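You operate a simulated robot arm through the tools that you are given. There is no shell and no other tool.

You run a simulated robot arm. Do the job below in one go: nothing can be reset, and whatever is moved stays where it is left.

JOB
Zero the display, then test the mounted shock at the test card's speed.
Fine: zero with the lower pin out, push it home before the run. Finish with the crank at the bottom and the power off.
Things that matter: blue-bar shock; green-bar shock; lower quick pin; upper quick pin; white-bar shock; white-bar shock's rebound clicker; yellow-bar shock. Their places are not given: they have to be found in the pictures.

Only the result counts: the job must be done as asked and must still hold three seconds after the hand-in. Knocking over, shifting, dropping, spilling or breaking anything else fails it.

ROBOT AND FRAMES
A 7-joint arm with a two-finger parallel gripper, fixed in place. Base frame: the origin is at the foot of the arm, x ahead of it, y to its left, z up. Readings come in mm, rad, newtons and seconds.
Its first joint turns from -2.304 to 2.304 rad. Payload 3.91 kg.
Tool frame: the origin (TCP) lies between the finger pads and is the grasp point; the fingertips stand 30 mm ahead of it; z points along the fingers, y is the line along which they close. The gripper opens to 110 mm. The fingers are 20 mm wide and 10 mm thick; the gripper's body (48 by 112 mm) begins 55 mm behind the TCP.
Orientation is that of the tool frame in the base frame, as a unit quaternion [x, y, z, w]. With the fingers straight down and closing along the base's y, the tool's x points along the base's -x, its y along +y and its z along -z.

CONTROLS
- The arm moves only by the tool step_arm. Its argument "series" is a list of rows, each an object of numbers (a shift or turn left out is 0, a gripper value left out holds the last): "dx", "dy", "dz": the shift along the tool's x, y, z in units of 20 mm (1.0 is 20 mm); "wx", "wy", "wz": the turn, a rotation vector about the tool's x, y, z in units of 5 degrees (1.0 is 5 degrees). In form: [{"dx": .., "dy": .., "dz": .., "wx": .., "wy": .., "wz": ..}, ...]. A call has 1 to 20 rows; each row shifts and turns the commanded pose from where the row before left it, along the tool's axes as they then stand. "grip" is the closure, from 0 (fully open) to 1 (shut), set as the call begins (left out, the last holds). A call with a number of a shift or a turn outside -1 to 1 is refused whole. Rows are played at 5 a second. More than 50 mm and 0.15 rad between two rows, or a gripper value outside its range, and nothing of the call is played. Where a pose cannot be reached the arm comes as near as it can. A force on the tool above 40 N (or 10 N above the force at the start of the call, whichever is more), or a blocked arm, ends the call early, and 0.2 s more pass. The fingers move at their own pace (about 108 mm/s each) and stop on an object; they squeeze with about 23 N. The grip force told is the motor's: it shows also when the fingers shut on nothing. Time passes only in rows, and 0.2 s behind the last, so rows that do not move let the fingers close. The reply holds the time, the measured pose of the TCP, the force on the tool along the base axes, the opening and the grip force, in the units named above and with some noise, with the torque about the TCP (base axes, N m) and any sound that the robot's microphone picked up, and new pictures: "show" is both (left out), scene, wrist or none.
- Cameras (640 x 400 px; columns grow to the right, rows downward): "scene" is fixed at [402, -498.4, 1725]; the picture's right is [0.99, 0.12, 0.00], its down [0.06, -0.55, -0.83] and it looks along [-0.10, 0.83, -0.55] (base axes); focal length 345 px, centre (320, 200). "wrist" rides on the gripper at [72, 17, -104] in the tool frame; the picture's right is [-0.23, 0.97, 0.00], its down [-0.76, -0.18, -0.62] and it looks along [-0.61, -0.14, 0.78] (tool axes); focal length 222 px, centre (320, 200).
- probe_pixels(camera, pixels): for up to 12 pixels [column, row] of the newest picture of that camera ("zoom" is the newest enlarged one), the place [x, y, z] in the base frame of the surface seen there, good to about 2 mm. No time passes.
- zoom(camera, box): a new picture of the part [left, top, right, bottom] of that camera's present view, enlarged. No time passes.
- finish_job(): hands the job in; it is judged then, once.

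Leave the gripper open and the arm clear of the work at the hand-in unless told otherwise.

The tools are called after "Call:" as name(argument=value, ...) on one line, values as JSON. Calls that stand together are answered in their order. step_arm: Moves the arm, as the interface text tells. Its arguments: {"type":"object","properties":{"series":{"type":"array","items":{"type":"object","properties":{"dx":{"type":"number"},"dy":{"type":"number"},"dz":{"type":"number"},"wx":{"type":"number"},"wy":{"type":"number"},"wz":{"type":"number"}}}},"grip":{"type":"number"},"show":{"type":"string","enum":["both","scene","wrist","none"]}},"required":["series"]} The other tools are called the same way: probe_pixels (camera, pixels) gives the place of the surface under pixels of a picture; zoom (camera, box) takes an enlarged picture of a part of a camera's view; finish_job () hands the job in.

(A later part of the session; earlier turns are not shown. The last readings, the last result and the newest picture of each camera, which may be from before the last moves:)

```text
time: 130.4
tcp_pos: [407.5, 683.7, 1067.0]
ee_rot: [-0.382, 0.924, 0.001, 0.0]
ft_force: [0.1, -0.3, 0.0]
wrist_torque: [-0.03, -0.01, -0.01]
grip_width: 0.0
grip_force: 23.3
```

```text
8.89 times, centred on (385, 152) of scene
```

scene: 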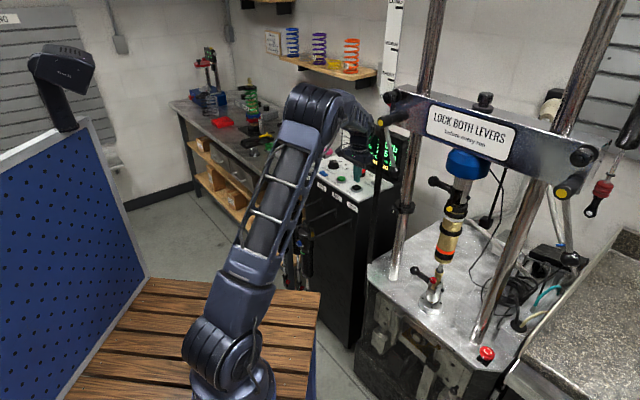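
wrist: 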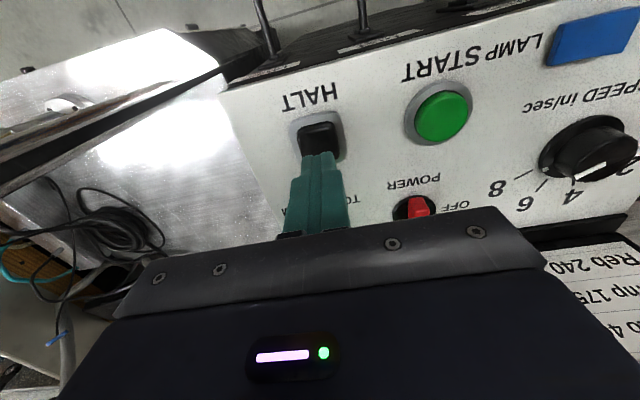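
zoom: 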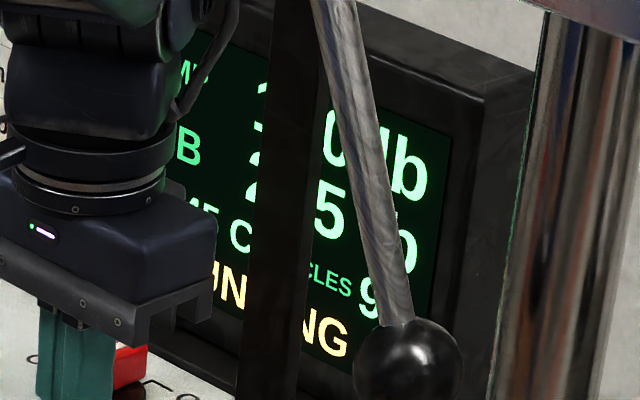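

The shock is warming past 40 C and readings are drifting, so I'll press HALT right away.

Call:
step_arm(series=[{"dz": 0.7}, {"dz": 0.4}, {"dz": 0.15}, {"dz": 0.1}, {}], show="scene")

Call:
zoom(camera="scene", box=[340, 120, 420, 190])

```text
time: 131.6
tcp_pos: [406.3, 684.6, 1040.5]
ee_rot: [-0.382, 0.924, 0.0, 0.0]
ft_force: [-1.1, 0.4, 2.4]
wrist_torque: [0.04, 0.03, 0.01]
grip_width: 0.0
grip_force: 23.3
heard: click
```

scene: 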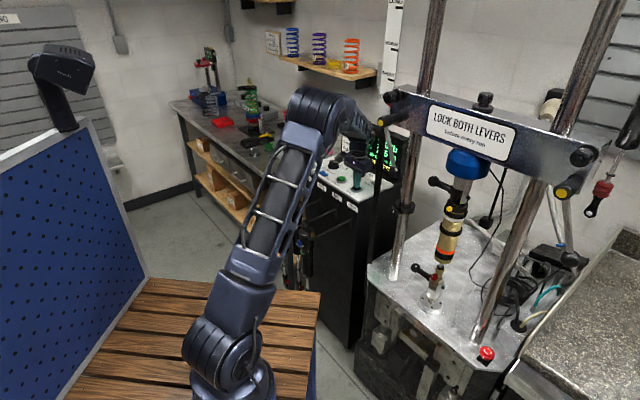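

```text
5.71 times, centred on (380, 155) of scene
```

zoom: 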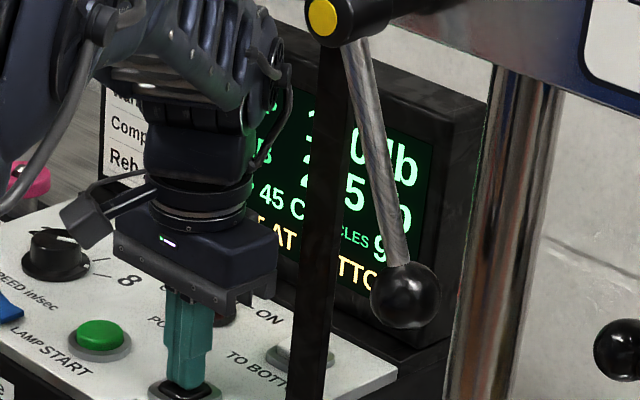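

Halted: the message ends in "AT BOTTOM" and the temperature reads 45 C. I'll lift off and read the full display.

Call:
step_arm(series=[{"dz": -1}, {"dz": -1}, {"dz": -1}, {"dz": -1}, {"dx": -0.5, "dy": -0.2, "dz": -1}, {"dx": -0.8, "dy": -0.2, "dz": -1}, {"dx": -0.9, "dz": -1}, {"dx": -0.9, "dz": -1}], grip=0, show="both")

Call:
zoom(camera="wrist", box=[240, 120, 460, 250])

Call:
zoom(camera="scene", box=[340, 110, 420, 180])

```text
time: 133.4
tcp_pos: [455.4, 720.5, 1203.0]
ee_rot: [-0.383, 0.924, 0.0, -0.001]
ft_force: [0.5, -1.1, -0.1]
wrist_torque: [0.01, -0.03, -0.02]
grip_width: 110.2
grip_force: 0.1
```

scene: 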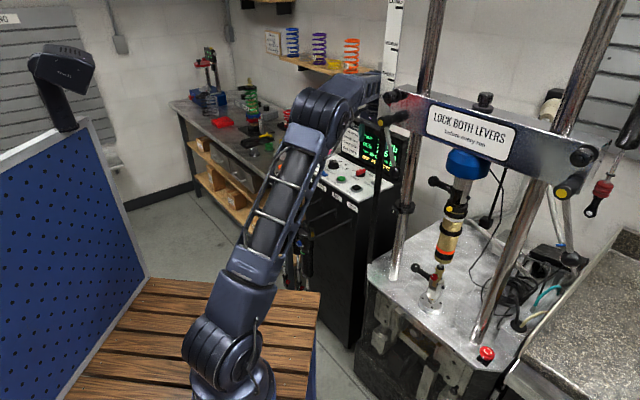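
wrist: 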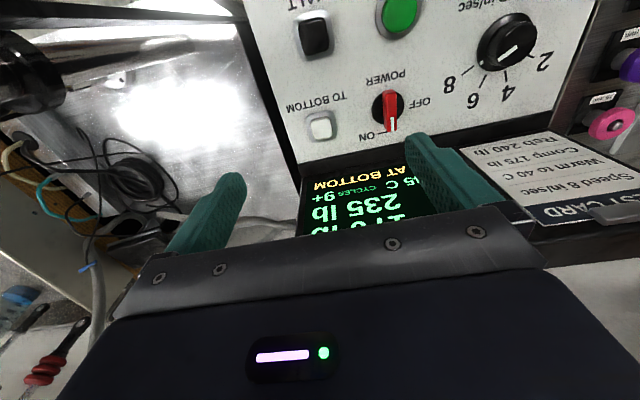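

```text
2.91 times, centred on (350, 185) of wrist
```

zoom: 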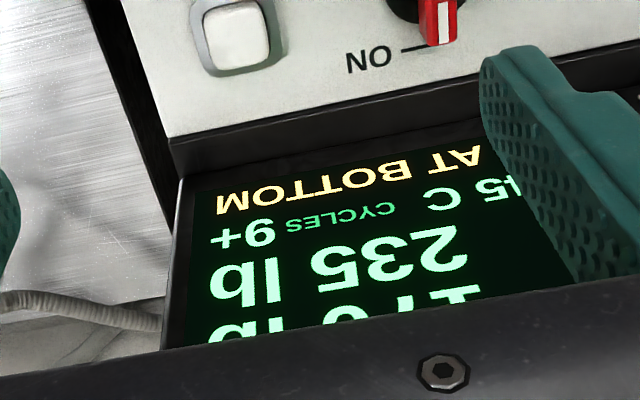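

```text
5.71 times, centred on (380, 145) of scene
```

zoom: 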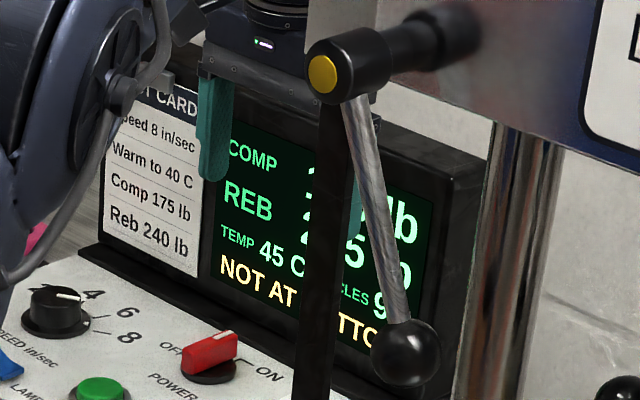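

The display reads NOT AT BOTTOM, CYCLES 9+, TEMP 45 C, COMP 170, REB 235, so it ran a bit long and heated up. I'll press TO BOTTOM first and see what the display does.

Call:
step_arm(series=[{"dx": -0.2125, "dy": -0.031, "dz": 0.5}, {"dx": -0.2125, "dy": -0.031, "dz": 0.9}, {"dx": -0.2125, "dy": -0.031, "dz": 0.9}, {"dx": -0.2125, "dy": -0.031, "dz": 0.9}, {"dx": -0.2125, "dy": -0.031, "dz": 0.9}, {"dx": -0.2125, "dy": -0.031, "dz": 0.9}, {"dx": -0.2125, "dy": -0.031, "dz": 0.9}, {"dx": -0.2125, "dy": -0.031, "dz": 0.9}], grip=1, show="both")

Call:
zoom(camera="scene", box=[340, 120, 420, 190])

```text
time: 135.2
tcp_pos: [467.8, 745.0, 1073.0]
ee_rot: [-0.387, 0.922, 0.003, 0.005]
ft_force: [0.5, -0.6, 0.2]
wrist_torque: [0.0, 0.01, 0.01]
grip_width: 0.0
grip_force: 23.0
```

scene: 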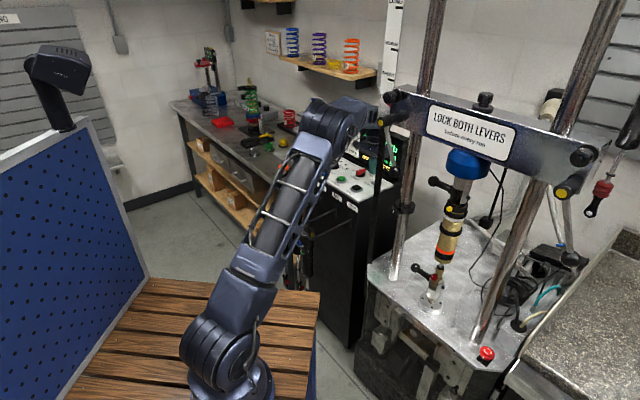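
wrist: 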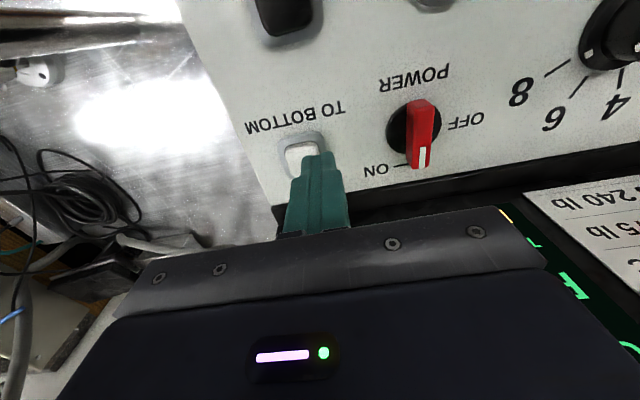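

```text
5.71 times, centred on (380, 155) of scene
```

zoom: 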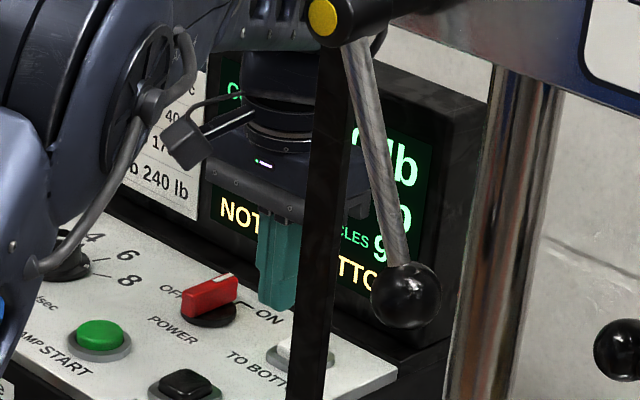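

The measured position is (468,745), short of my target (483,741). I'll let it settle and check for contact.

Call:
step_arm(series=[{}, {}, {}], show="scene")

Call:
zoom(camera="scene", box=[300, 70, 440, 190])

Call:
probe_pixels(camera="scene", pixels=[[370, 110], [380, 105], [375, 98], [362, 105], [350, 108], [378, 128], [340, 120], [330, 115], [386, 112]])

```text
time: 136.0
tcp_pos: [466.3, 745.2, 1073.2]
ee_rot: [-0.387, 0.922, 0.001, 0.004]
ft_force: [-0.4, 0.2, 0.1]
wrist_torque: [-0.01, -0.01, -0.03]
grip_width: 0.2
grip_force: 22.9
```

scene: 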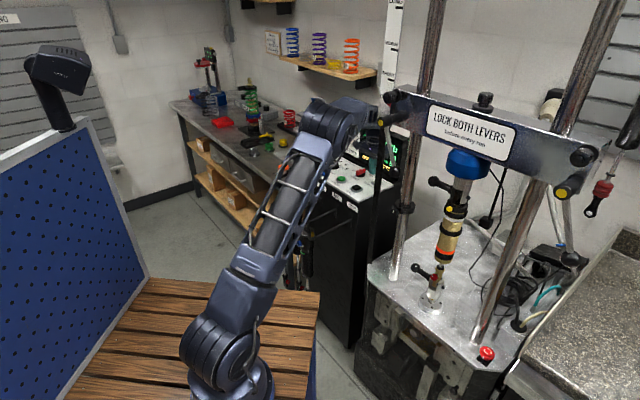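

```text
3.33 times, centred on (370, 130) of scene
```

zoom: 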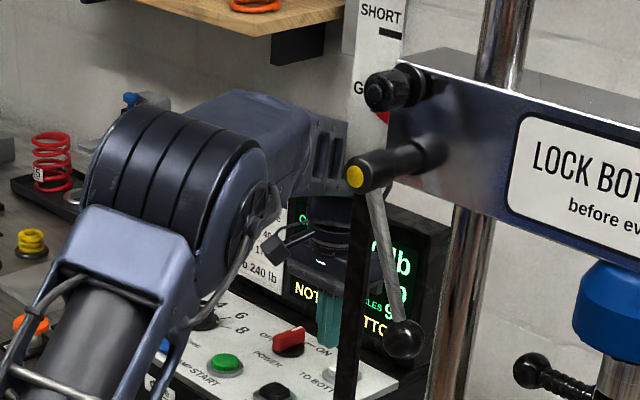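

```text
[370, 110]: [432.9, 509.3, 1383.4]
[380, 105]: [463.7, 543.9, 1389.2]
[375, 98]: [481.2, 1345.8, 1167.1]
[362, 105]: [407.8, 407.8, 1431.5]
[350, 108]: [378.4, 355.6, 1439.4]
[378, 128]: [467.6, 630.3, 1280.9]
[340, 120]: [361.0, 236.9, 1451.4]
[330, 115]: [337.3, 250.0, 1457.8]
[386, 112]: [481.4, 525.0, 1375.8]
```

The forearm is very near the dark upright and lever at the dyno's left end and is likely touching it. I'll back off along the way I came.

Call:
step_arm(series=[{"dx": 0.2125, "dy": 0.031, "dz": -0.9}, {"dx": 0.2125, "dy": 0.031, "dz": -0.9}, {"dx": 0.2125, "dy": 0.031, "dz": -0.9}, {"dx": 0.2125, "dy": 0.031, "dz": -0.9}, {"dx": 0.2125, "dy": 0.031, "dz": -0.9}, {"dx": 0.2125, "dy": 0.6, "dz": -0.9}, {"dx": 0.2125, "dy": 0.8, "dz": -0.5}, {"dx": 0.2, "dy": 0.8}, {"dx": 0.2, "dy": 0.8}, {"dx": 0.2, "dy": 0.8}], show="both")

Call:
zoom(camera="scene", box=[300, 70, 440, 190])

```text
time: 138.2
tcp_pos: [398.9, 770.5, 1181.8]
ee_rot: [-0.381, 0.924, 0.001, 0.0]
ft_force: [1.3, -0.1, 0.3]
wrist_torque: [0.0, -0.03, -0.01]
grip_width: 0.2
grip_force: 23.6
```

scene: 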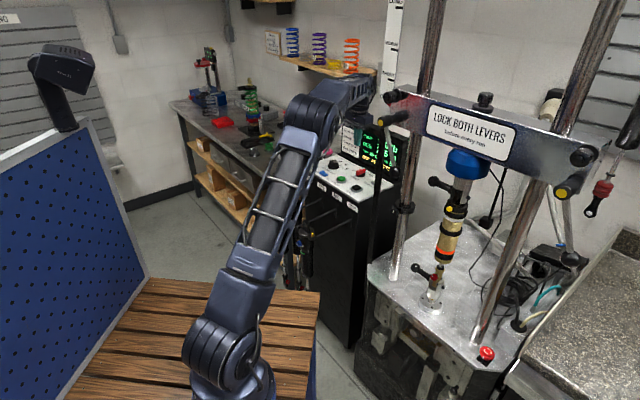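
wrist: 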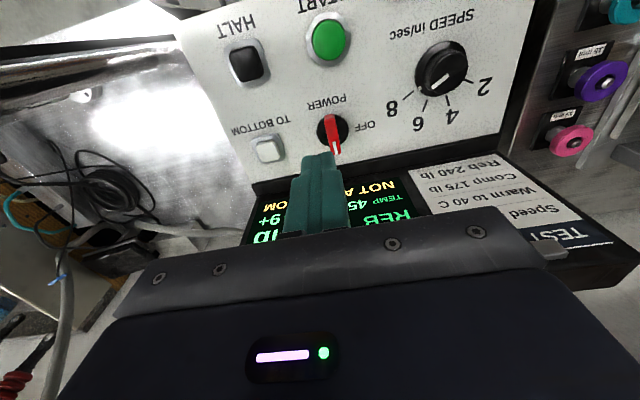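

```text
3.33 times, centred on (370, 130) of scene
```

zoom: 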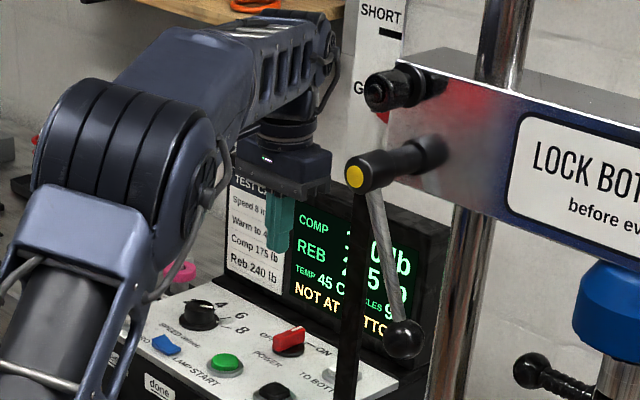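

Everything looks undisturbed: the lever ball is still at (395,172). I'll tilt the tool 35° so the wrist stays to the left, then approach TO BOTTOM from that side.

Call:
step_arm(series=[{"wx": 1}, {"wx": 1}, {"wx": 1}, {"wx": 1}, {"wx": 1}, {"wx": 1}, {"wx": 1}, {}], show="both")

```text
time: 140.0
tcp_pos: [396.8, 768.3, 1182.1]
ee_rot: [-0.364, 0.882, -0.278, 0.115]
ft_force: [-0.5, 0.7, -0.2]
wrist_torque: [0.0, 0.0, -0.02]
grip_width: 0.1
grip_force: 23.7
```

scene: 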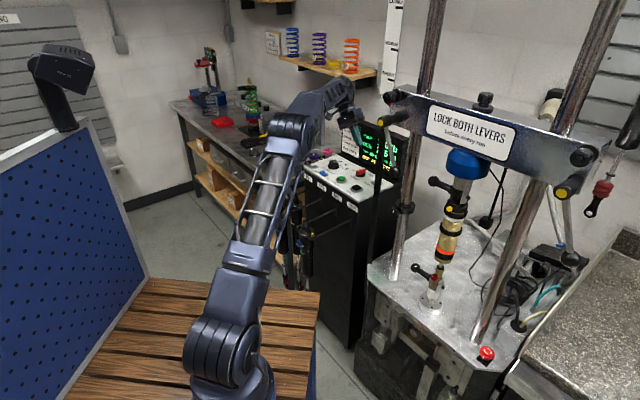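
wrist: 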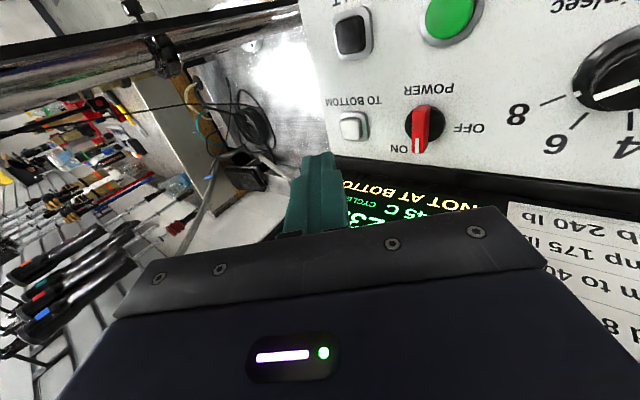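

The arm is now further left. I'll verify the TO BOTTOM position from here and then move toward it.

Call:
probe_pixels(camera="wrist", pixels=[[352, 127], [346, 122], [360, 121], [362, 134], [347, 136]])

Call:
step_arm(series=[{"dx": -0.242, "dy": 0.055, "dz": 0.854}, {"dx": -0.242, "dy": 0.055, "dz": 0.854}, {"dx": -0.242, "dy": 0.055, "dz": 0.854}, {"dx": -0.242, "dy": 0.055, "dz": 0.854}, {"dx": -0.242, "dy": 0.055, "dz": 0.854}, {"dx": -0.242, "dy": 0.055, "dz": 0.854}, {"dx": -0.242, "dy": 0.055, "dz": 0.854}], show="both")

Call:
zoom(camera="scene", box=[300, 70, 440, 190])

```text
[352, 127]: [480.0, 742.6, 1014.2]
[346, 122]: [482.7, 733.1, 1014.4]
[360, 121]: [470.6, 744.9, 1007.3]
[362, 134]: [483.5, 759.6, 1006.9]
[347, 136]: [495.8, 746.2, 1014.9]
```

```text
time: 141.6
tcp_pos: [465.7, 747.7, 1080.2]
ee_rot: [-0.364, 0.882, -0.277, 0.115]
ft_force: [0.5, 0.9, 0.6]
wrist_torque: [0.05, -0.01, -0.01]
grip_width: 0.0
grip_force: 23.4
```

scene: 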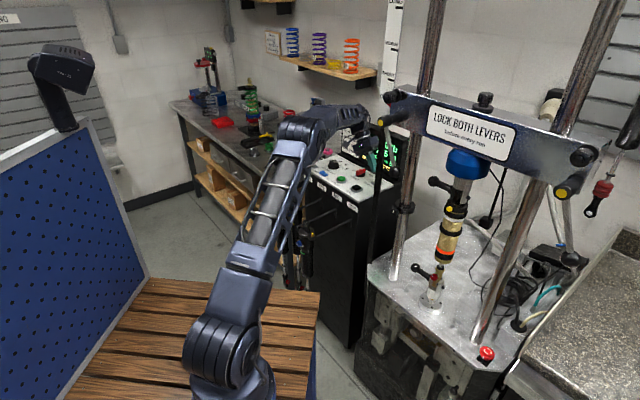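
wrist: 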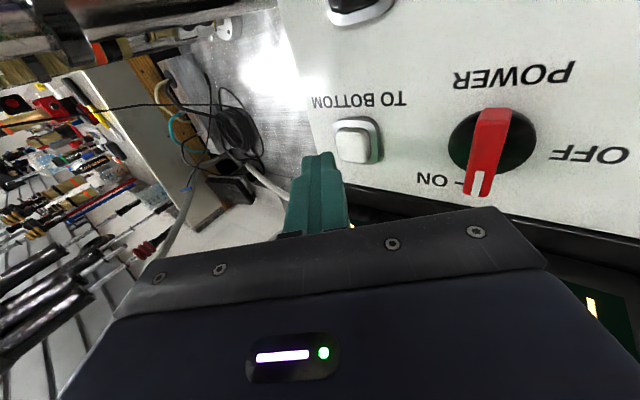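

```text
3.33 times, centred on (370, 130) of scene
```

zoom: 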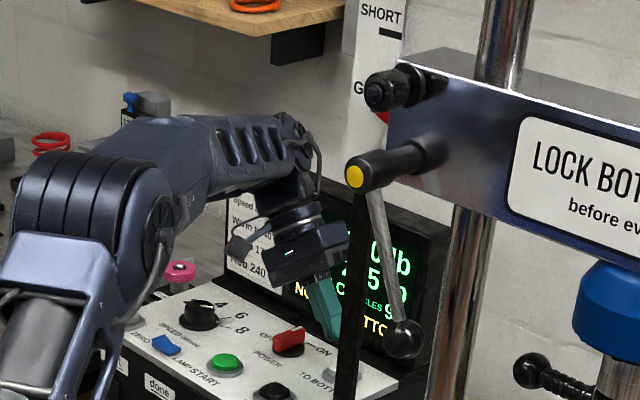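

No blocking this time; measured matches commanded. I'll line up above TO BOTTOM with the tilted fingertip.

Call:
step_arm(series=[{"dx": -0.235, "dy": 0.19, "dz": 0.57}, {"dx": -0.235, "dy": 0.19, "dz": 0.57}, {}], show="both")

Call:
zoom(camera="scene", box=[350, 140, 410, 200])

Call:
zoom(camera="wrist", box=[260, 90, 440, 230])

```text
time: 142.4
tcp_pos: [479.6, 749.5, 1057.3]
ee_rot: [-0.365, 0.881, -0.278, 0.115]
ft_force: [0.1, -0.4, -0.3]
wrist_torque: [0.02, -0.01, 0.0]
grip_width: 0.0
grip_force: 23.4
```

scene: 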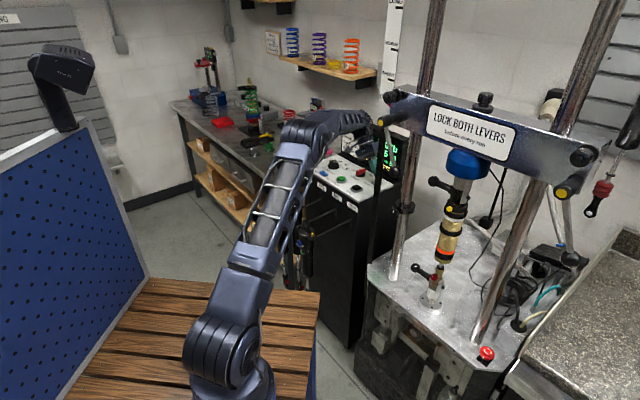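
wrist: 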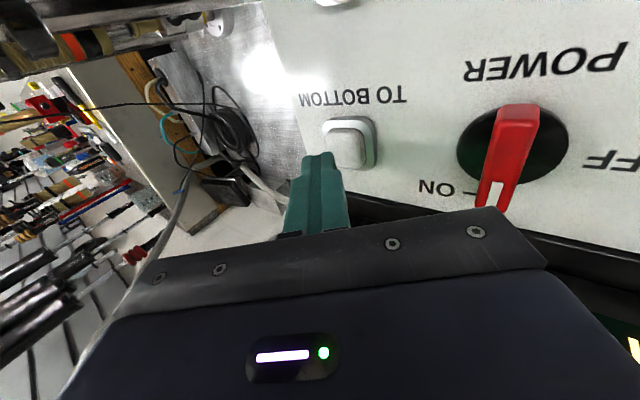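

```text
6.67 times, centred on (380, 170) of scene
```

zoom: 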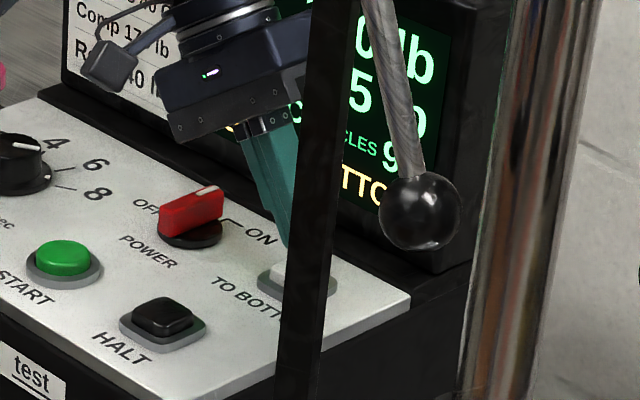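

```text
2.86 times, centred on (350, 160) of wrist
```

zoom: 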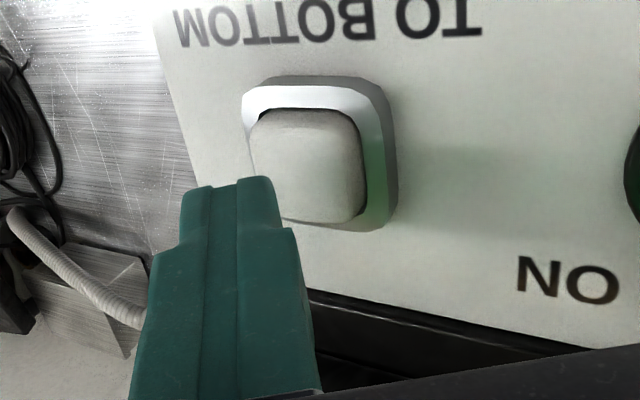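

The geometry puts the low edge of the fingertip over the button centre, about 12 mm above it. I'll press straight down.

Call:
step_arm(series=[{"dy": 0.144, "dz": 0.205}, {"dy": 0.115, "dz": 0.164}, {"dy": 0.057, "dz": 0.082}, {"dy": 0.057, "dz": 0.082}, {"dy": 0.057, "dz": 0.082}, {}], show="both")

Call:
zoom(camera="scene", box=[350, 120, 410, 200])

```text
time: 143.8
tcp_pos: [478.7, 749.5, 1041.5]
ee_rot: [-0.364, 0.881, -0.278, 0.116]
ft_force: [-2.5, -0.8, 2.8]
wrist_torque: [0.01, 0.07, 0.02]
grip_width: 0.1
grip_force: 23.2
```

scene: 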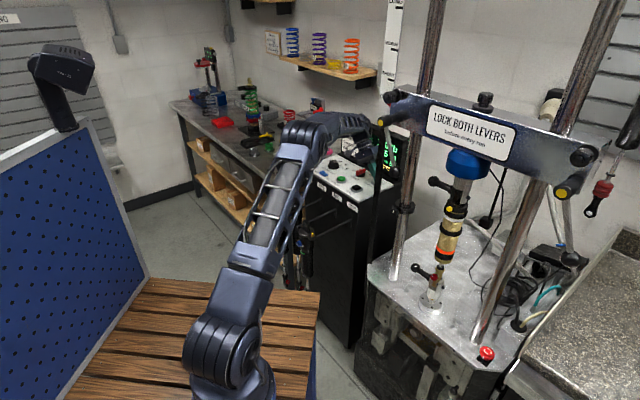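
wrist: 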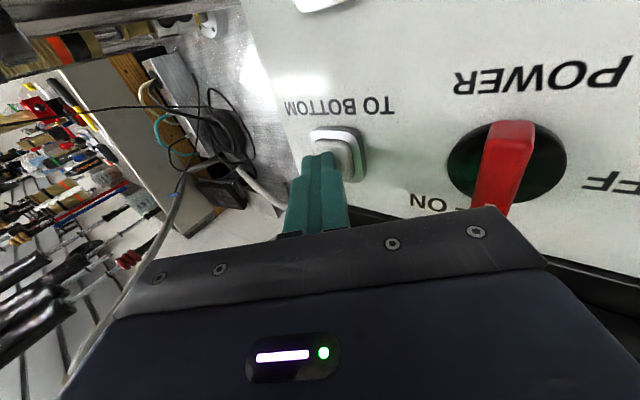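

```text
5.00 times, centred on (380, 160) of scene
```

zoom: 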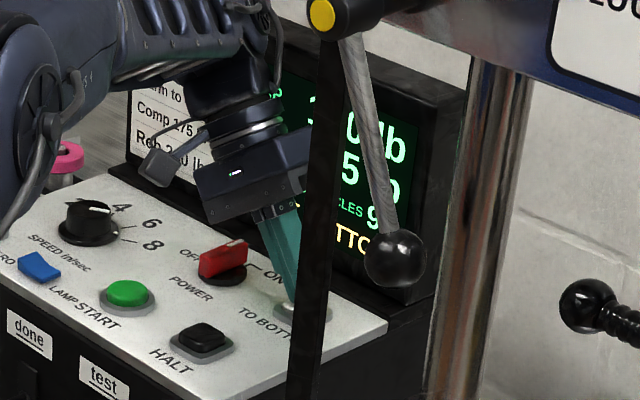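

I feel contact (about 3 N) but no click yet. I'll press 2–3 mm more.

Call:
step_arm(series=[{"dy": 0.043, "dz": 0.062}, {"dy": 0.043, "dz": 0.062}, {}], show="none")

Call:
zoom(camera="scene", box=[350, 120, 410, 200])

```text
time: 144.6
tcp_pos: [476.9, 750.2, 1039.0]
ee_rot: [-0.364, 0.881, -0.278, 0.116]
ft_force: [2.6, 2.2, 4.5]
wrist_torque: [0.03, -0.11, 0.01]
grip_width: 0.0
grip_force: 23.3
heard: click
```

```text
5.00 times, centred on (380, 160) of scene
```

zoom: 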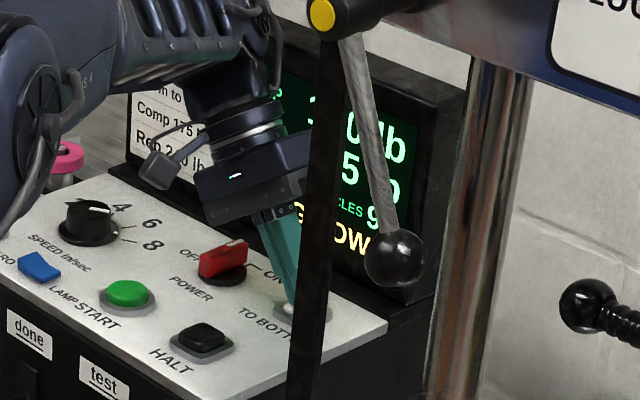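

A click, and the display now reads "GOING DOWN". I'll lift off the button and back away to watch.

Call:
step_arm(series=[{"dy": -0.144, "dz": -0.205}, {"dy": -0.4, "dz": -0.6}, {"dx": 0.3, "dy": -0.4, "dz": -0.9}, {"dx": 0.3, "dz": -0.9}, {"dx": 0.3, "dz": -0.9}, {"dx": 0.3, "dz": -0.9}, {"dx": 0.3, "dz": -0.9}, {}, {}, {}], grip=0, show="both")

Call:
zoom(camera="scene", box=[340, 110, 420, 180])

Call:
zoom(camera="wrist", box=[240, 120, 480, 250])

```text
time: 146.8
tcp_pos: [422.8, 760.7, 1137.5]
ee_rot: [-0.363, 0.882, -0.278, 0.115]
ft_force: [-0.8, 1.4, 0.0]
wrist_torque: [0.06, 0.01, 0.0]
grip_width: 109.8
grip_force: 0.0
```

scene: 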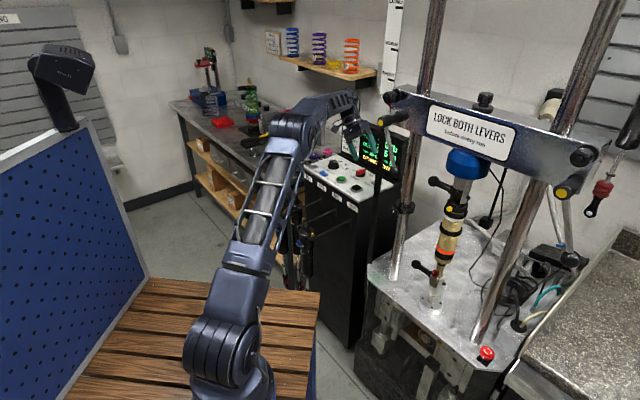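
wrist: 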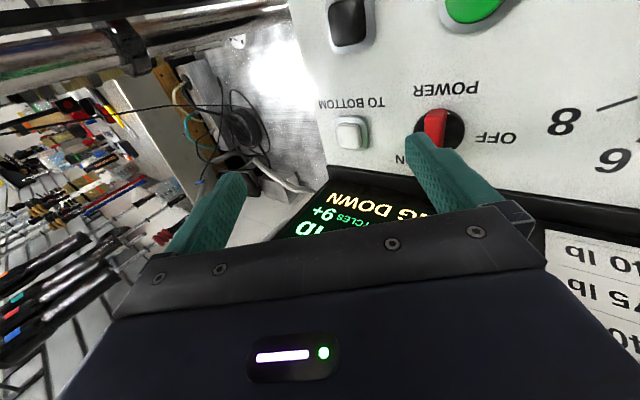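

```text
5.71 times, centred on (380, 145) of scene
```

zoom: 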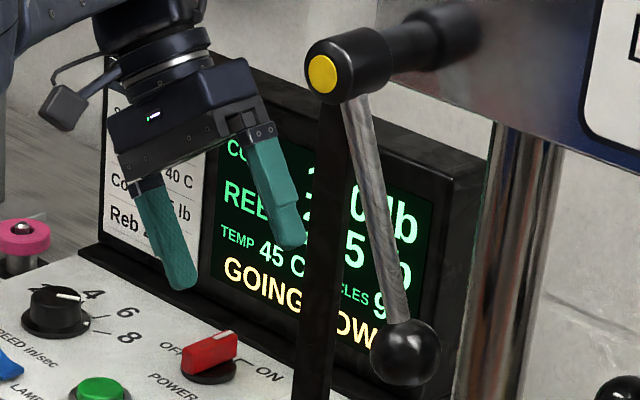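

```text
2.67 times, centred on (360, 185) of wrist
```

zoom: 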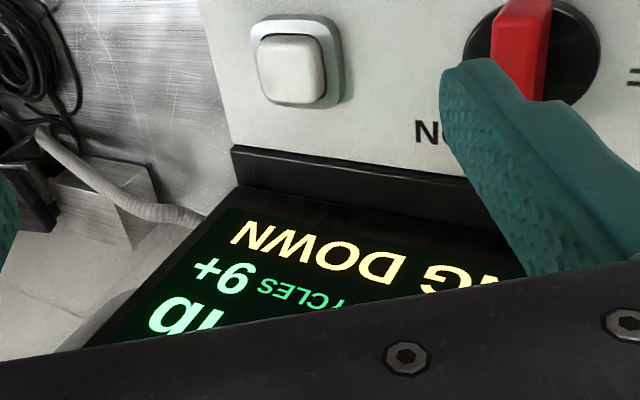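

It is GOING DOWN. I'll wait for it to reach the bottom.

Call:
step_arm(series=[{}, {}, {}, {}, {}, {}, {}, {}, {}, {}], show="scene")

Call:
zoom(camera="scene", box=[340, 110, 420, 180])

Call:
zoom(camera="scene", box=[400, 230, 480, 310])

```text
time: 149.0
tcp_pos: [424.2, 760.6, 1137.8]
ee_rot: [-0.364, 0.882, -0.278, 0.115]
ft_force: [1.0, 0.1, 0.2]
wrist_torque: [-0.01, -0.04, 0.0]
grip_width: 109.8
grip_force: 0.0
```

scene: 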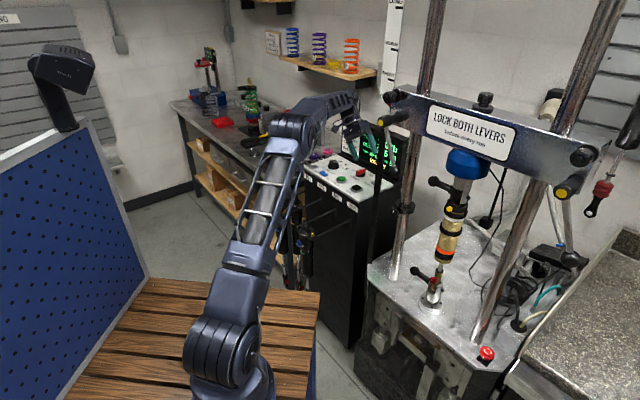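

```text
5.71 times, centred on (380, 145) of scene
```

zoom: 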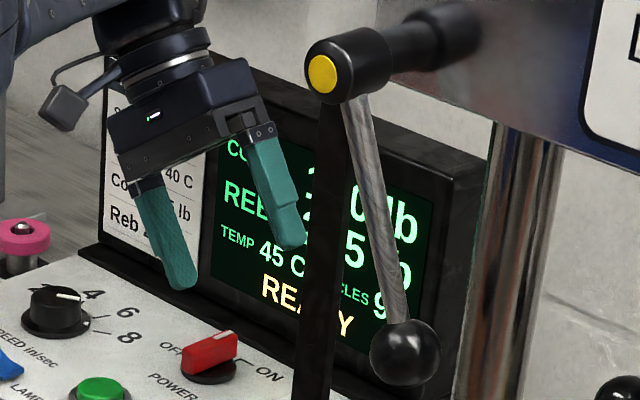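

```text
5.00 times, centred on (440, 270) of scene
```

zoom: 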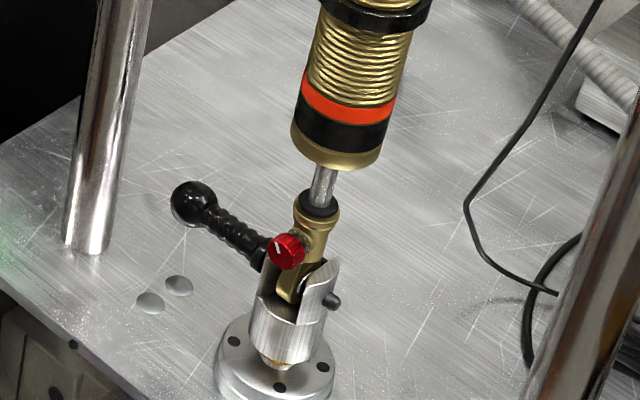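

The crank is at the bottom and the display shows READY, but it still holds 170/235 at 45 C from running past 9 cycles. A cleaner run at 40 C, halted around 6–8 cycles, would match the card. I'll wait to see whether it cools.

Call:
step_arm(series=[{}, {}, {}, {}, {}, {}, {}, {}, {}, {}, {}, {}, {}, {}, {}, {}, {}, {}, {}, {}], show="none")

Call:
step_arm(series=[{}, {}, {}, {}, {}, {}, {}, {}, {}, {}, {}, {}, {}, {}, {}, {}, {}, {}, {}, {}], show="none")

Call:
step_arm(series=[{}, {}, {}, {}, {}, {}, {}, {}, {}, {}, {}, {}, {}, {}, {}, {}, {}, {}, {}, {}], show="scene")

Call:
zoom(camera="scene", box=[340, 110, 420, 180])

```text
time: 153.2
tcp_pos: [423.3, 760.0, 1137.5]
ee_rot: [-0.364, 0.882, -0.278, 0.115]
ft_force: [0.4, -0.4, 0.0]
wrist_torque: [0.02, 0.0, -0.03]
grip_width: 110.1
grip_force: 0.1
```

```text
time: 157.4
tcp_pos: [423.3, 761.4, 1137.4]
ee_rot: [-0.364, 0.881, -0.278, 0.115]
ft_force: [0.3, 0.1, 0.5]
wrist_torque: [-0.01, 0.02, -0.01]
grip_width: 110.1
grip_force: 0.2
```

```text
time: 161.6
tcp_pos: [423.3, 760.0, 1136.9]
ee_rot: [-0.365, 0.881, -0.278, 0.115]
ft_force: [-0.3, -0.5, 0.7]
wrist_torque: [0.01, 0.03, 0.01]
grip_width: 110.1
grip_force: 0.1
```

scene: 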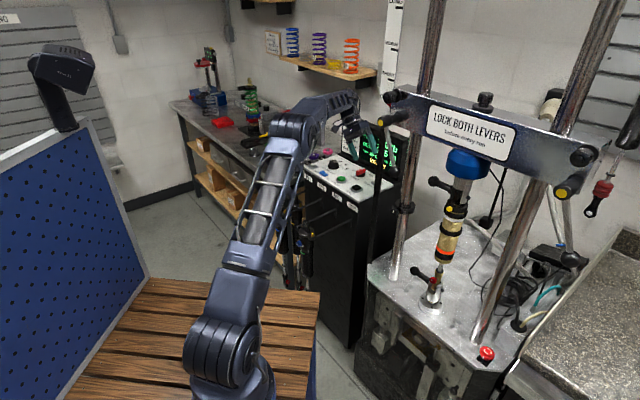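

```text
5.71 times, centred on (380, 145) of scene
```

zoom: 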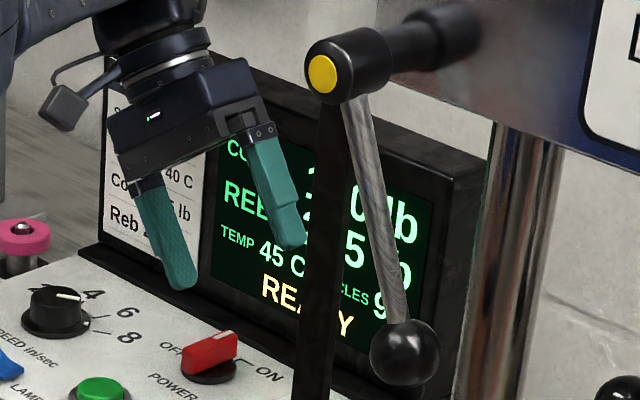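

It still shows 45 C after 15 s. I'll move back over START with the tool upright, and let more time pass.

Call:
step_arm(series=[{"dx": 0.714, "dy": 0.42, "dz": -0.296}, {"dx": 0.714, "dy": 0.42, "dz": -0.296}, {"dx": 0.714, "dy": 0.42, "dz": -0.296}, {"dx": 0.714, "dy": 0.42, "dz": -0.296}, {"dx": 0.714, "dy": 0.42, "dz": -0.296}, {"wx": -1}, {"wx": -1}, {"wx": -1}, {"wx": -1}, {"wx": -1}, {"wx": -1}, {"wx": -1}], grip=1, show="both")

Call:
step_arm(series=[{}, {}, {}, {}, {}, {}, {}, {}, {}, {}, {}, {}, {}, {}, {}, {}, {}, {}, {}, {}], show="none")

Call:
step_arm(series=[{}, {}, {}, {}, {}, {}, {}, {}, {}, {}, {}, {}, {}, {}, {}, {}, {}, {}, {}, {}], show="none")

Call:
step_arm(series=[{}, {}, {}, {}, {}, {}, {}, {}, {}, {}, {}, {}, {}, {}, {}, {}, {}, {}, {}, {}], show="none")

Call:
step_arm(series=[{}, {}, {}, {}, {}, {}, {}, {}, {}, {}, {}, {}, {}, {}, {}, {}, {}, {}, {}, {}], show="scene")

Call:
zoom(camera="scene", box=[340, 110, 420, 180])

```text
time: 164.2
tcp_pos: [338.0, 747.0, 1137.3]
ee_rot: [-0.382, 0.924, 0.0, -0.001]
ft_force: [0.0, -0.5, -0.5]
wrist_torque: [0.02, 0.0, -0.01]
grip_width: 0.0
grip_force: 23.4
```

scene: 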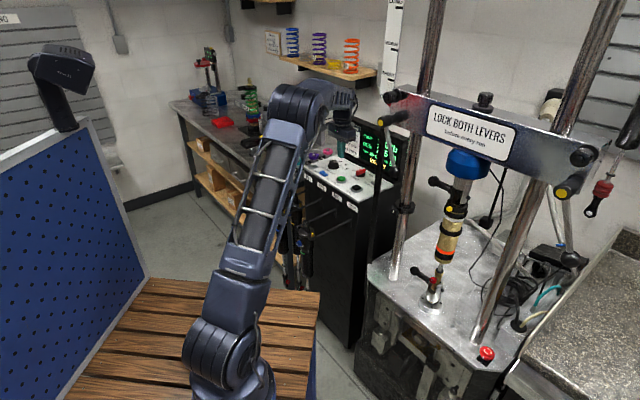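
wrist: 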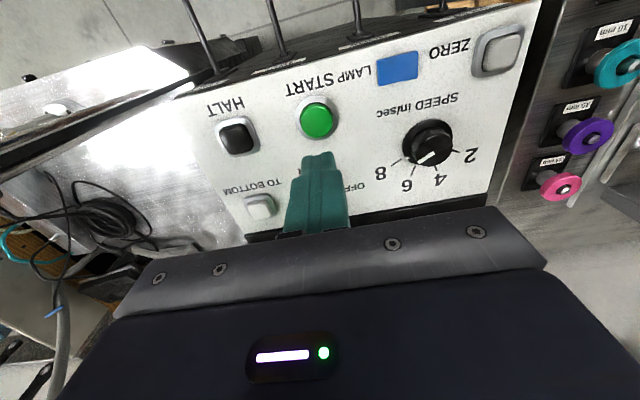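

```text
time: 168.4
tcp_pos: [336.3, 747.0, 1137.3]
ee_rot: [-0.382, 0.924, 0.0, 0.0]
ft_force: [0.5, -0.5, 0.3]
wrist_torque: [0.02, 0.0, 0.02]
grip_width: 0.0
grip_force: 23.0
```

```text
time: 172.6
tcp_pos: [338.1, 745.4, 1136.2]
ee_rot: [-0.382, 0.924, 0.0, 0.0]
ft_force: [0.4, 0.0, -1.1]
wrist_torque: [0.02, -0.02, -0.03]
grip_width: 0.0
grip_force: 23.1
```

```text
time: 176.8
tcp_pos: [336.9, 746.2, 1136.4]
ee_rot: [-0.382, 0.924, -0.001, 0.0]
ft_force: [0.1, 0.8, 0.1]
wrist_torque: [0.0, 0.0, 0.0]
grip_width: 0.0
grip_force: 22.9
```

```text
time: 181.0
tcp_pos: [337.6, 746.5, 1135.6]
ee_rot: [-0.382, 0.924, 0.0, -0.001]
ft_force: [0.9, 1.3, -0.2]
wrist_torque: [0.0, -0.01, 0.01]
grip_width: 0.0
grip_force: 23.3
```

scene: 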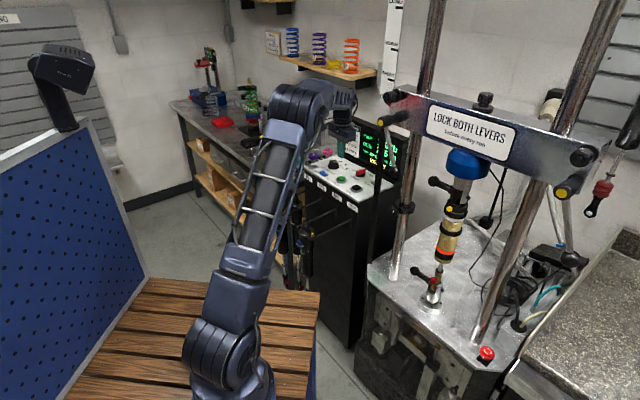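

```text
5.71 times, centred on (380, 145) of scene
```

zoom: 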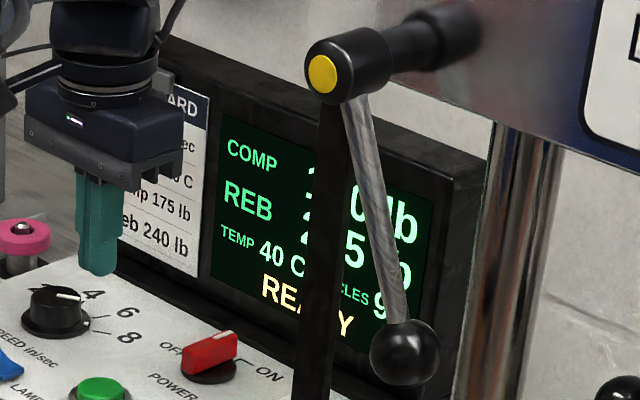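

It has cooled: TEMP reads 40 C again, so temperature is really modelled. I'll let it cool further so a short second run stays at 40 C all through.

Call:
step_arm(series=[{}, {}, {}, {}, {}, {}, {}, {}, {}, {}, {}, {}, {}, {}, {}, {}, {}, {}, {}, {}], show="none")

Call:
step_arm(series=[{}, {}, {}, {}, {}, {}, {}, {}, {}, {}, {}, {}, {}, {}, {}, {}, {}, {}, {}, {}], show="none")

Call:
step_arm(series=[{}, {}, {}, {}, {}, {}, {}, {}, {}, {}, {}, {}, {}, {}, {}, {}, {}, {}, {}, {}], show="none")

Call:
step_arm(series=[{}, {}, {}, {}, {}, {}, {}, {}, {}, {}, {}, {}, {}, {}, {}, {}, {}, {}, {}, {}], show="none")

Call:
step_arm(series=[{}, {}, {}, {}, {}, {}, {}, {}, {}, {}, {}, {}, {}, {}, {}, {}, {}, {}, {}, {}], show="none")

Call:
step_arm(series=[{}, {}, {}, {}, {}, {}, {}, {}, {}, {}, {}, {}, {}, {}, {}, {}, {}, {}, {}, {}], show="none")

Call:
step_arm(series=[{}, {}, {}, {}, {}, {}, {}, {}, {}, {}, {}, {}, {}, {}, {}, {}, {}, {}, {}, {}], show="none")

Call:
step_arm(series=[{}, {}, {}, {}, {}, {}, {}, {}, {}, {}, {}, {}, {}, {}, {}, {}, {}, {}, {}, {}], show="scene")

Call:
zoom(camera="scene", box=[340, 110, 420, 180])

```text
time: 185.2
tcp_pos: [336.7, 746.4, 1136.3]
ee_rot: [-0.381, 0.924, 0.0, 0.0]
ft_force: [0.2, 0.3, -0.1]
wrist_torque: [0.03, 0.01, 0.01]
grip_width: 0.1
grip_force: 22.7
```

```text
time: 189.4
tcp_pos: [337.0, 747.0, 1136.2]
ee_rot: [-0.382, 0.924, 0.002, 0.0]
ft_force: [-0.2, -0.8, 0.0]
wrist_torque: [-0.03, -0.01, 0.0]
grip_width: 0.0
grip_force: 22.7
```

```text
time: 193.6
tcp_pos: [337.2, 745.8, 1137.1]
ee_rot: [-0.382, 0.924, 0.0, 0.0]
ft_force: [0.4, -0.1, 0.9]
wrist_torque: [-0.03, 0.03, 0.01]
grip_width: 0.2
grip_force: 23.3
```

```text
time: 197.8
tcp_pos: [337.2, 746.1, 1136.2]
ee_rot: [-0.382, 0.924, 0.0, 0.0]
ft_force: [0.1, 0.0, 0.0]
wrist_torque: [0.0, 0.02, 0.01]
grip_width: 0.0
grip_force: 23.2
```

```text
time: 202.0
tcp_pos: [337.7, 747.0, 1136.6]
ee_rot: [-0.382, 0.924, 0.0, 0.0]
ft_force: [-0.1, 0.3, 0.4]
wrist_torque: [0.05, -0.03, 0.03]
grip_width: 0.0
grip_force: 23.0
```

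```text
time: 206.2
tcp_pos: [338.2, 746.4, 1137.5]
ee_rot: [-0.381, 0.924, 0.0, 0.0]
ft_force: [-0.5, -0.8, -0.6]
wrist_torque: [0.01, 0.0, 0.0]
grip_width: 0.1
grip_force: 22.7
```

```text
time: 210.4
tcp_pos: [337.9, 746.8, 1136.3]
ee_rot: [-0.382, 0.924, 0.0, 0.0]
ft_force: [0.0, -0.9, 0.3]
wrist_torque: [-0.02, -0.01, 0.02]
grip_width: 0.2
grip_force: 23.0
```

```text
time: 214.6
tcp_pos: [337.0, 747.2, 1136.1]
ee_rot: [-0.382, 0.924, 0.0, 0.0]
ft_force: [-0.7, 0.2, -0.3]
wrist_torque: [-0.02, -0.02, 0.02]
grip_width: 0.2
grip_force: 22.8
```

scene: 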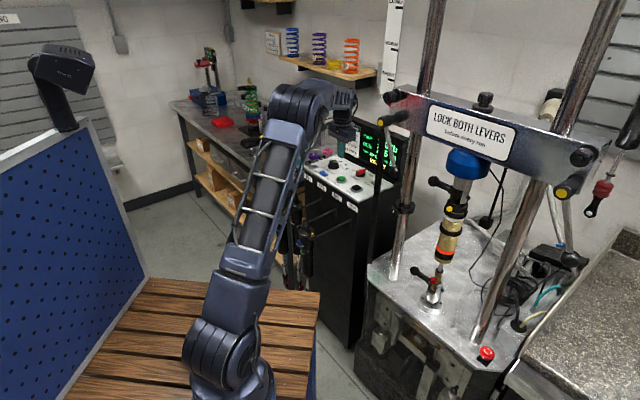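

```text
5.71 times, centred on (380, 145) of scene
```

zoom: 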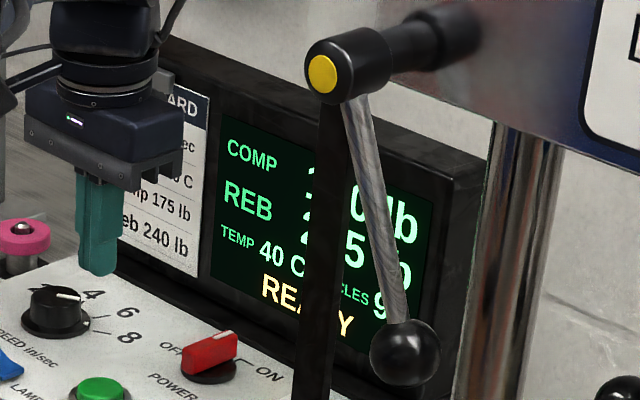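

Still 40 C and READY. I'll wait about another 45 s for margin.

Call:
step_arm(series=[{}, {}, {}, {}, {}, {}, {}, {}, {}, {}, {}, {}, {}, {}, {}, {}, {}, {}, {}, {}], show="none")

Call:
step_arm(series=[{}, {}, {}, {}, {}, {}, {}, {}, {}, {}, {}, {}, {}, {}, {}, {}, {}, {}, {}, {}], show="none")

Call:
step_arm(series=[{}, {}, {}, {}, {}, {}, {}, {}, {}, {}, {}, {}, {}, {}, {}, {}, {}, {}, {}, {}], show="none")

Call:
step_arm(series=[{}, {}, {}, {}, {}, {}, {}, {}, {}, {}, {}, {}, {}, {}, {}, {}, {}, {}, {}, {}], show="none")

Call:
step_arm(series=[{}, {}, {}, {}, {}, {}, {}, {}, {}, {}, {}, {}, {}, {}, {}, {}, {}, {}, {}, {}], show="none")

Call:
step_arm(series=[{}, {}, {}, {}, {}, {}, {}, {}, {}, {}, {}, {}, {}, {}, {}, {}, {}, {}, {}, {}], show="none")

Call:
step_arm(series=[{}, {}, {}, {}, {}, {}, {}, {}, {}, {}, {}, {}, {}, {}, {}, {}, {}, {}, {}, {}], show="none")

Call:
step_arm(series=[{}, {}, {}, {}, {}, {}, {}, {}, {}, {}, {}, {}, {}, {}, {}, {}, {}, {}, {}, {}], show="none")

Call:
step_arm(series=[{}, {}, {}, {}, {}, {}, {}, {}, {}, {}, {}, {}, {}, {}, {}, {}, {}, {}, {}, {}], show="none")

Call:
step_arm(series=[{}, {}, {}, {}, {}, {}, {}, {}, {}, {}, {}, {}, {}, {}, {}, {}, {}, {}, {}, {}], show="both")

Call:
zoom(camera="scene", box=[340, 110, 420, 180])

Call:
zoom(camera="scene", box=[400, 230, 480, 310])

```text
time: 218.8
tcp_pos: [337.4, 745.9, 1137.0]
ee_rot: [-0.382, 0.924, -0.001, 0.0]
ft_force: [-0.5, -0.2, 0.9]
wrist_torque: [0.01, -0.01, -0.01]
grip_width: 0.0
grip_force: 23.4
```

```text
time: 223.0
tcp_pos: [337.0, 747.4, 1137.5]
ee_rot: [-0.382, 0.924, 0.0, 0.0]
ft_force: [0.8, 0.2, 0.6]
wrist_torque: [-0.01, 0.0, 0.01]
grip_width: 0.1
grip_force: 23.2
```

```text
time: 227.2
tcp_pos: [337.9, 747.1, 1136.7]
ee_rot: [-0.382, 0.924, 0.0, 0.0]
ft_force: [0.0, -0.4, 0.3]
wrist_torque: [0.03, -0.02, 0.02]
grip_width: 0.1
grip_force: 22.8
```

```text
time: 231.4
tcp_pos: [336.7, 746.4, 1137.1]
ee_rot: [-0.382, 0.924, 0.0, 0.0]
ft_force: [0.1, -0.6, -0.5]
wrist_torque: [0.01, 0.01, 0.02]
grip_width: 0.2
grip_force: 23.1
```

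```text
time: 235.6
tcp_pos: [338.5, 745.9, 1136.8]
ee_rot: [-0.382, 0.924, -0.001, 0.0]
ft_force: [-0.1, -0.6, -0.6]
wrist_torque: [0.01, 0.0, 0.01]
grip_width: 0.0
grip_force: 23.5
```

```text
time: 239.8
tcp_pos: [338.0, 746.6, 1136.3]
ee_rot: [-0.382, 0.924, 0.0, 0.0]
ft_force: [-0.2, 0.2, -0.6]
wrist_torque: [-0.01, 0.0, 0.0]
grip_width: 0.4
grip_force: 23.0
```

```text
time: 244.0
tcp_pos: [336.8, 746.9, 1136.7]
ee_rot: [-0.382, 0.924, 0.0, 0.0]
ft_force: [-0.5, -0.4, 0.1]
wrist_torque: [0.02, -0.01, -0.01]
grip_width: 0.0
grip_force: 23.1
```

```text
time: 248.2
tcp_pos: [338.0, 745.5, 1137.0]
ee_rot: [-0.383, 0.924, 0.0, 0.0]
ft_force: [0.6, 0.2, -0.1]
wrist_torque: [0.01, 0.01, 0.02]
grip_width: 0.0
grip_force: 22.6
```

```text
time: 252.4
tcp_pos: [337.0, 746.1, 1136.4]
ee_rot: [-0.382, 0.924, 0.0, 0.0]
ft_force: [0.3, -0.1, 0.0]
wrist_torque: [-0.01, 0.01, 0.01]
grip_width: 0.1
grip_force: 23.4
```

```text
time: 256.6
tcp_pos: [337.6, 747.4, 1136.8]
ee_rot: [-0.381, 0.924, 0.0, 0.0]
ft_force: [0.5, 0.7, 0.3]
wrist_torque: [0.0, 0.01, 0.02]
grip_width: 0.2
grip_force: 23.0
```

scene: 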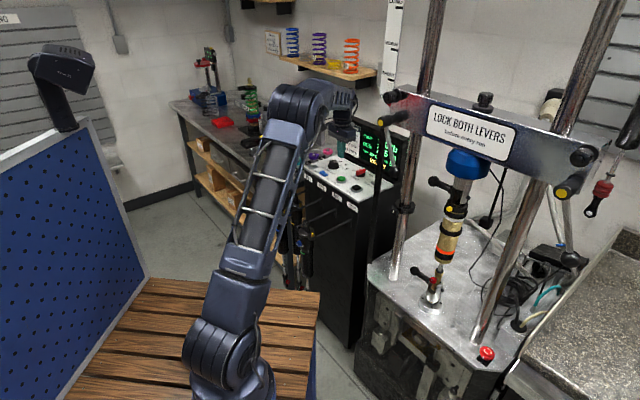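
wrist: 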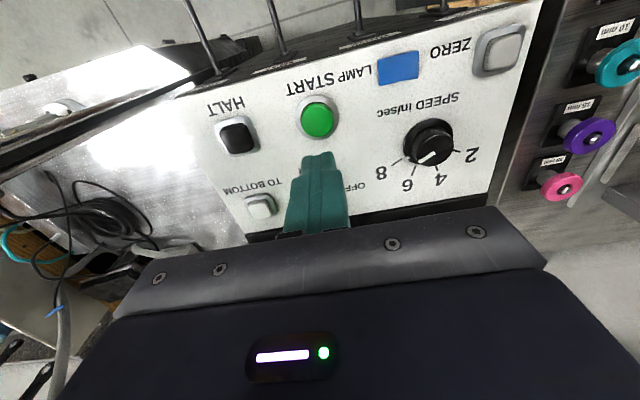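

```text
5.71 times, centred on (380, 145) of scene
```

zoom: 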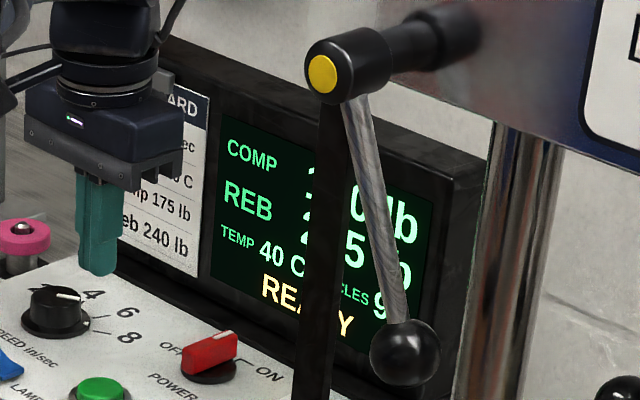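

```text
5.00 times, centred on (440, 270) of scene
```

zoom: 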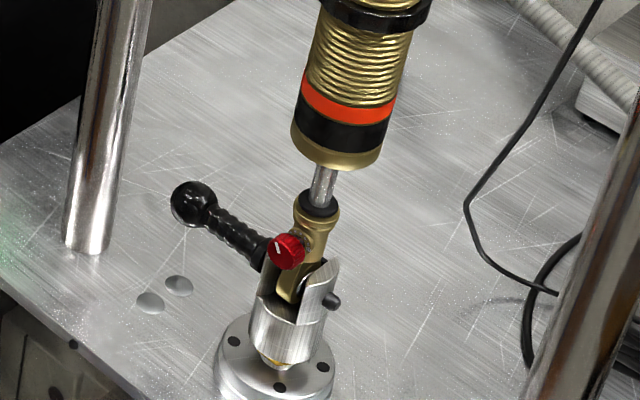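

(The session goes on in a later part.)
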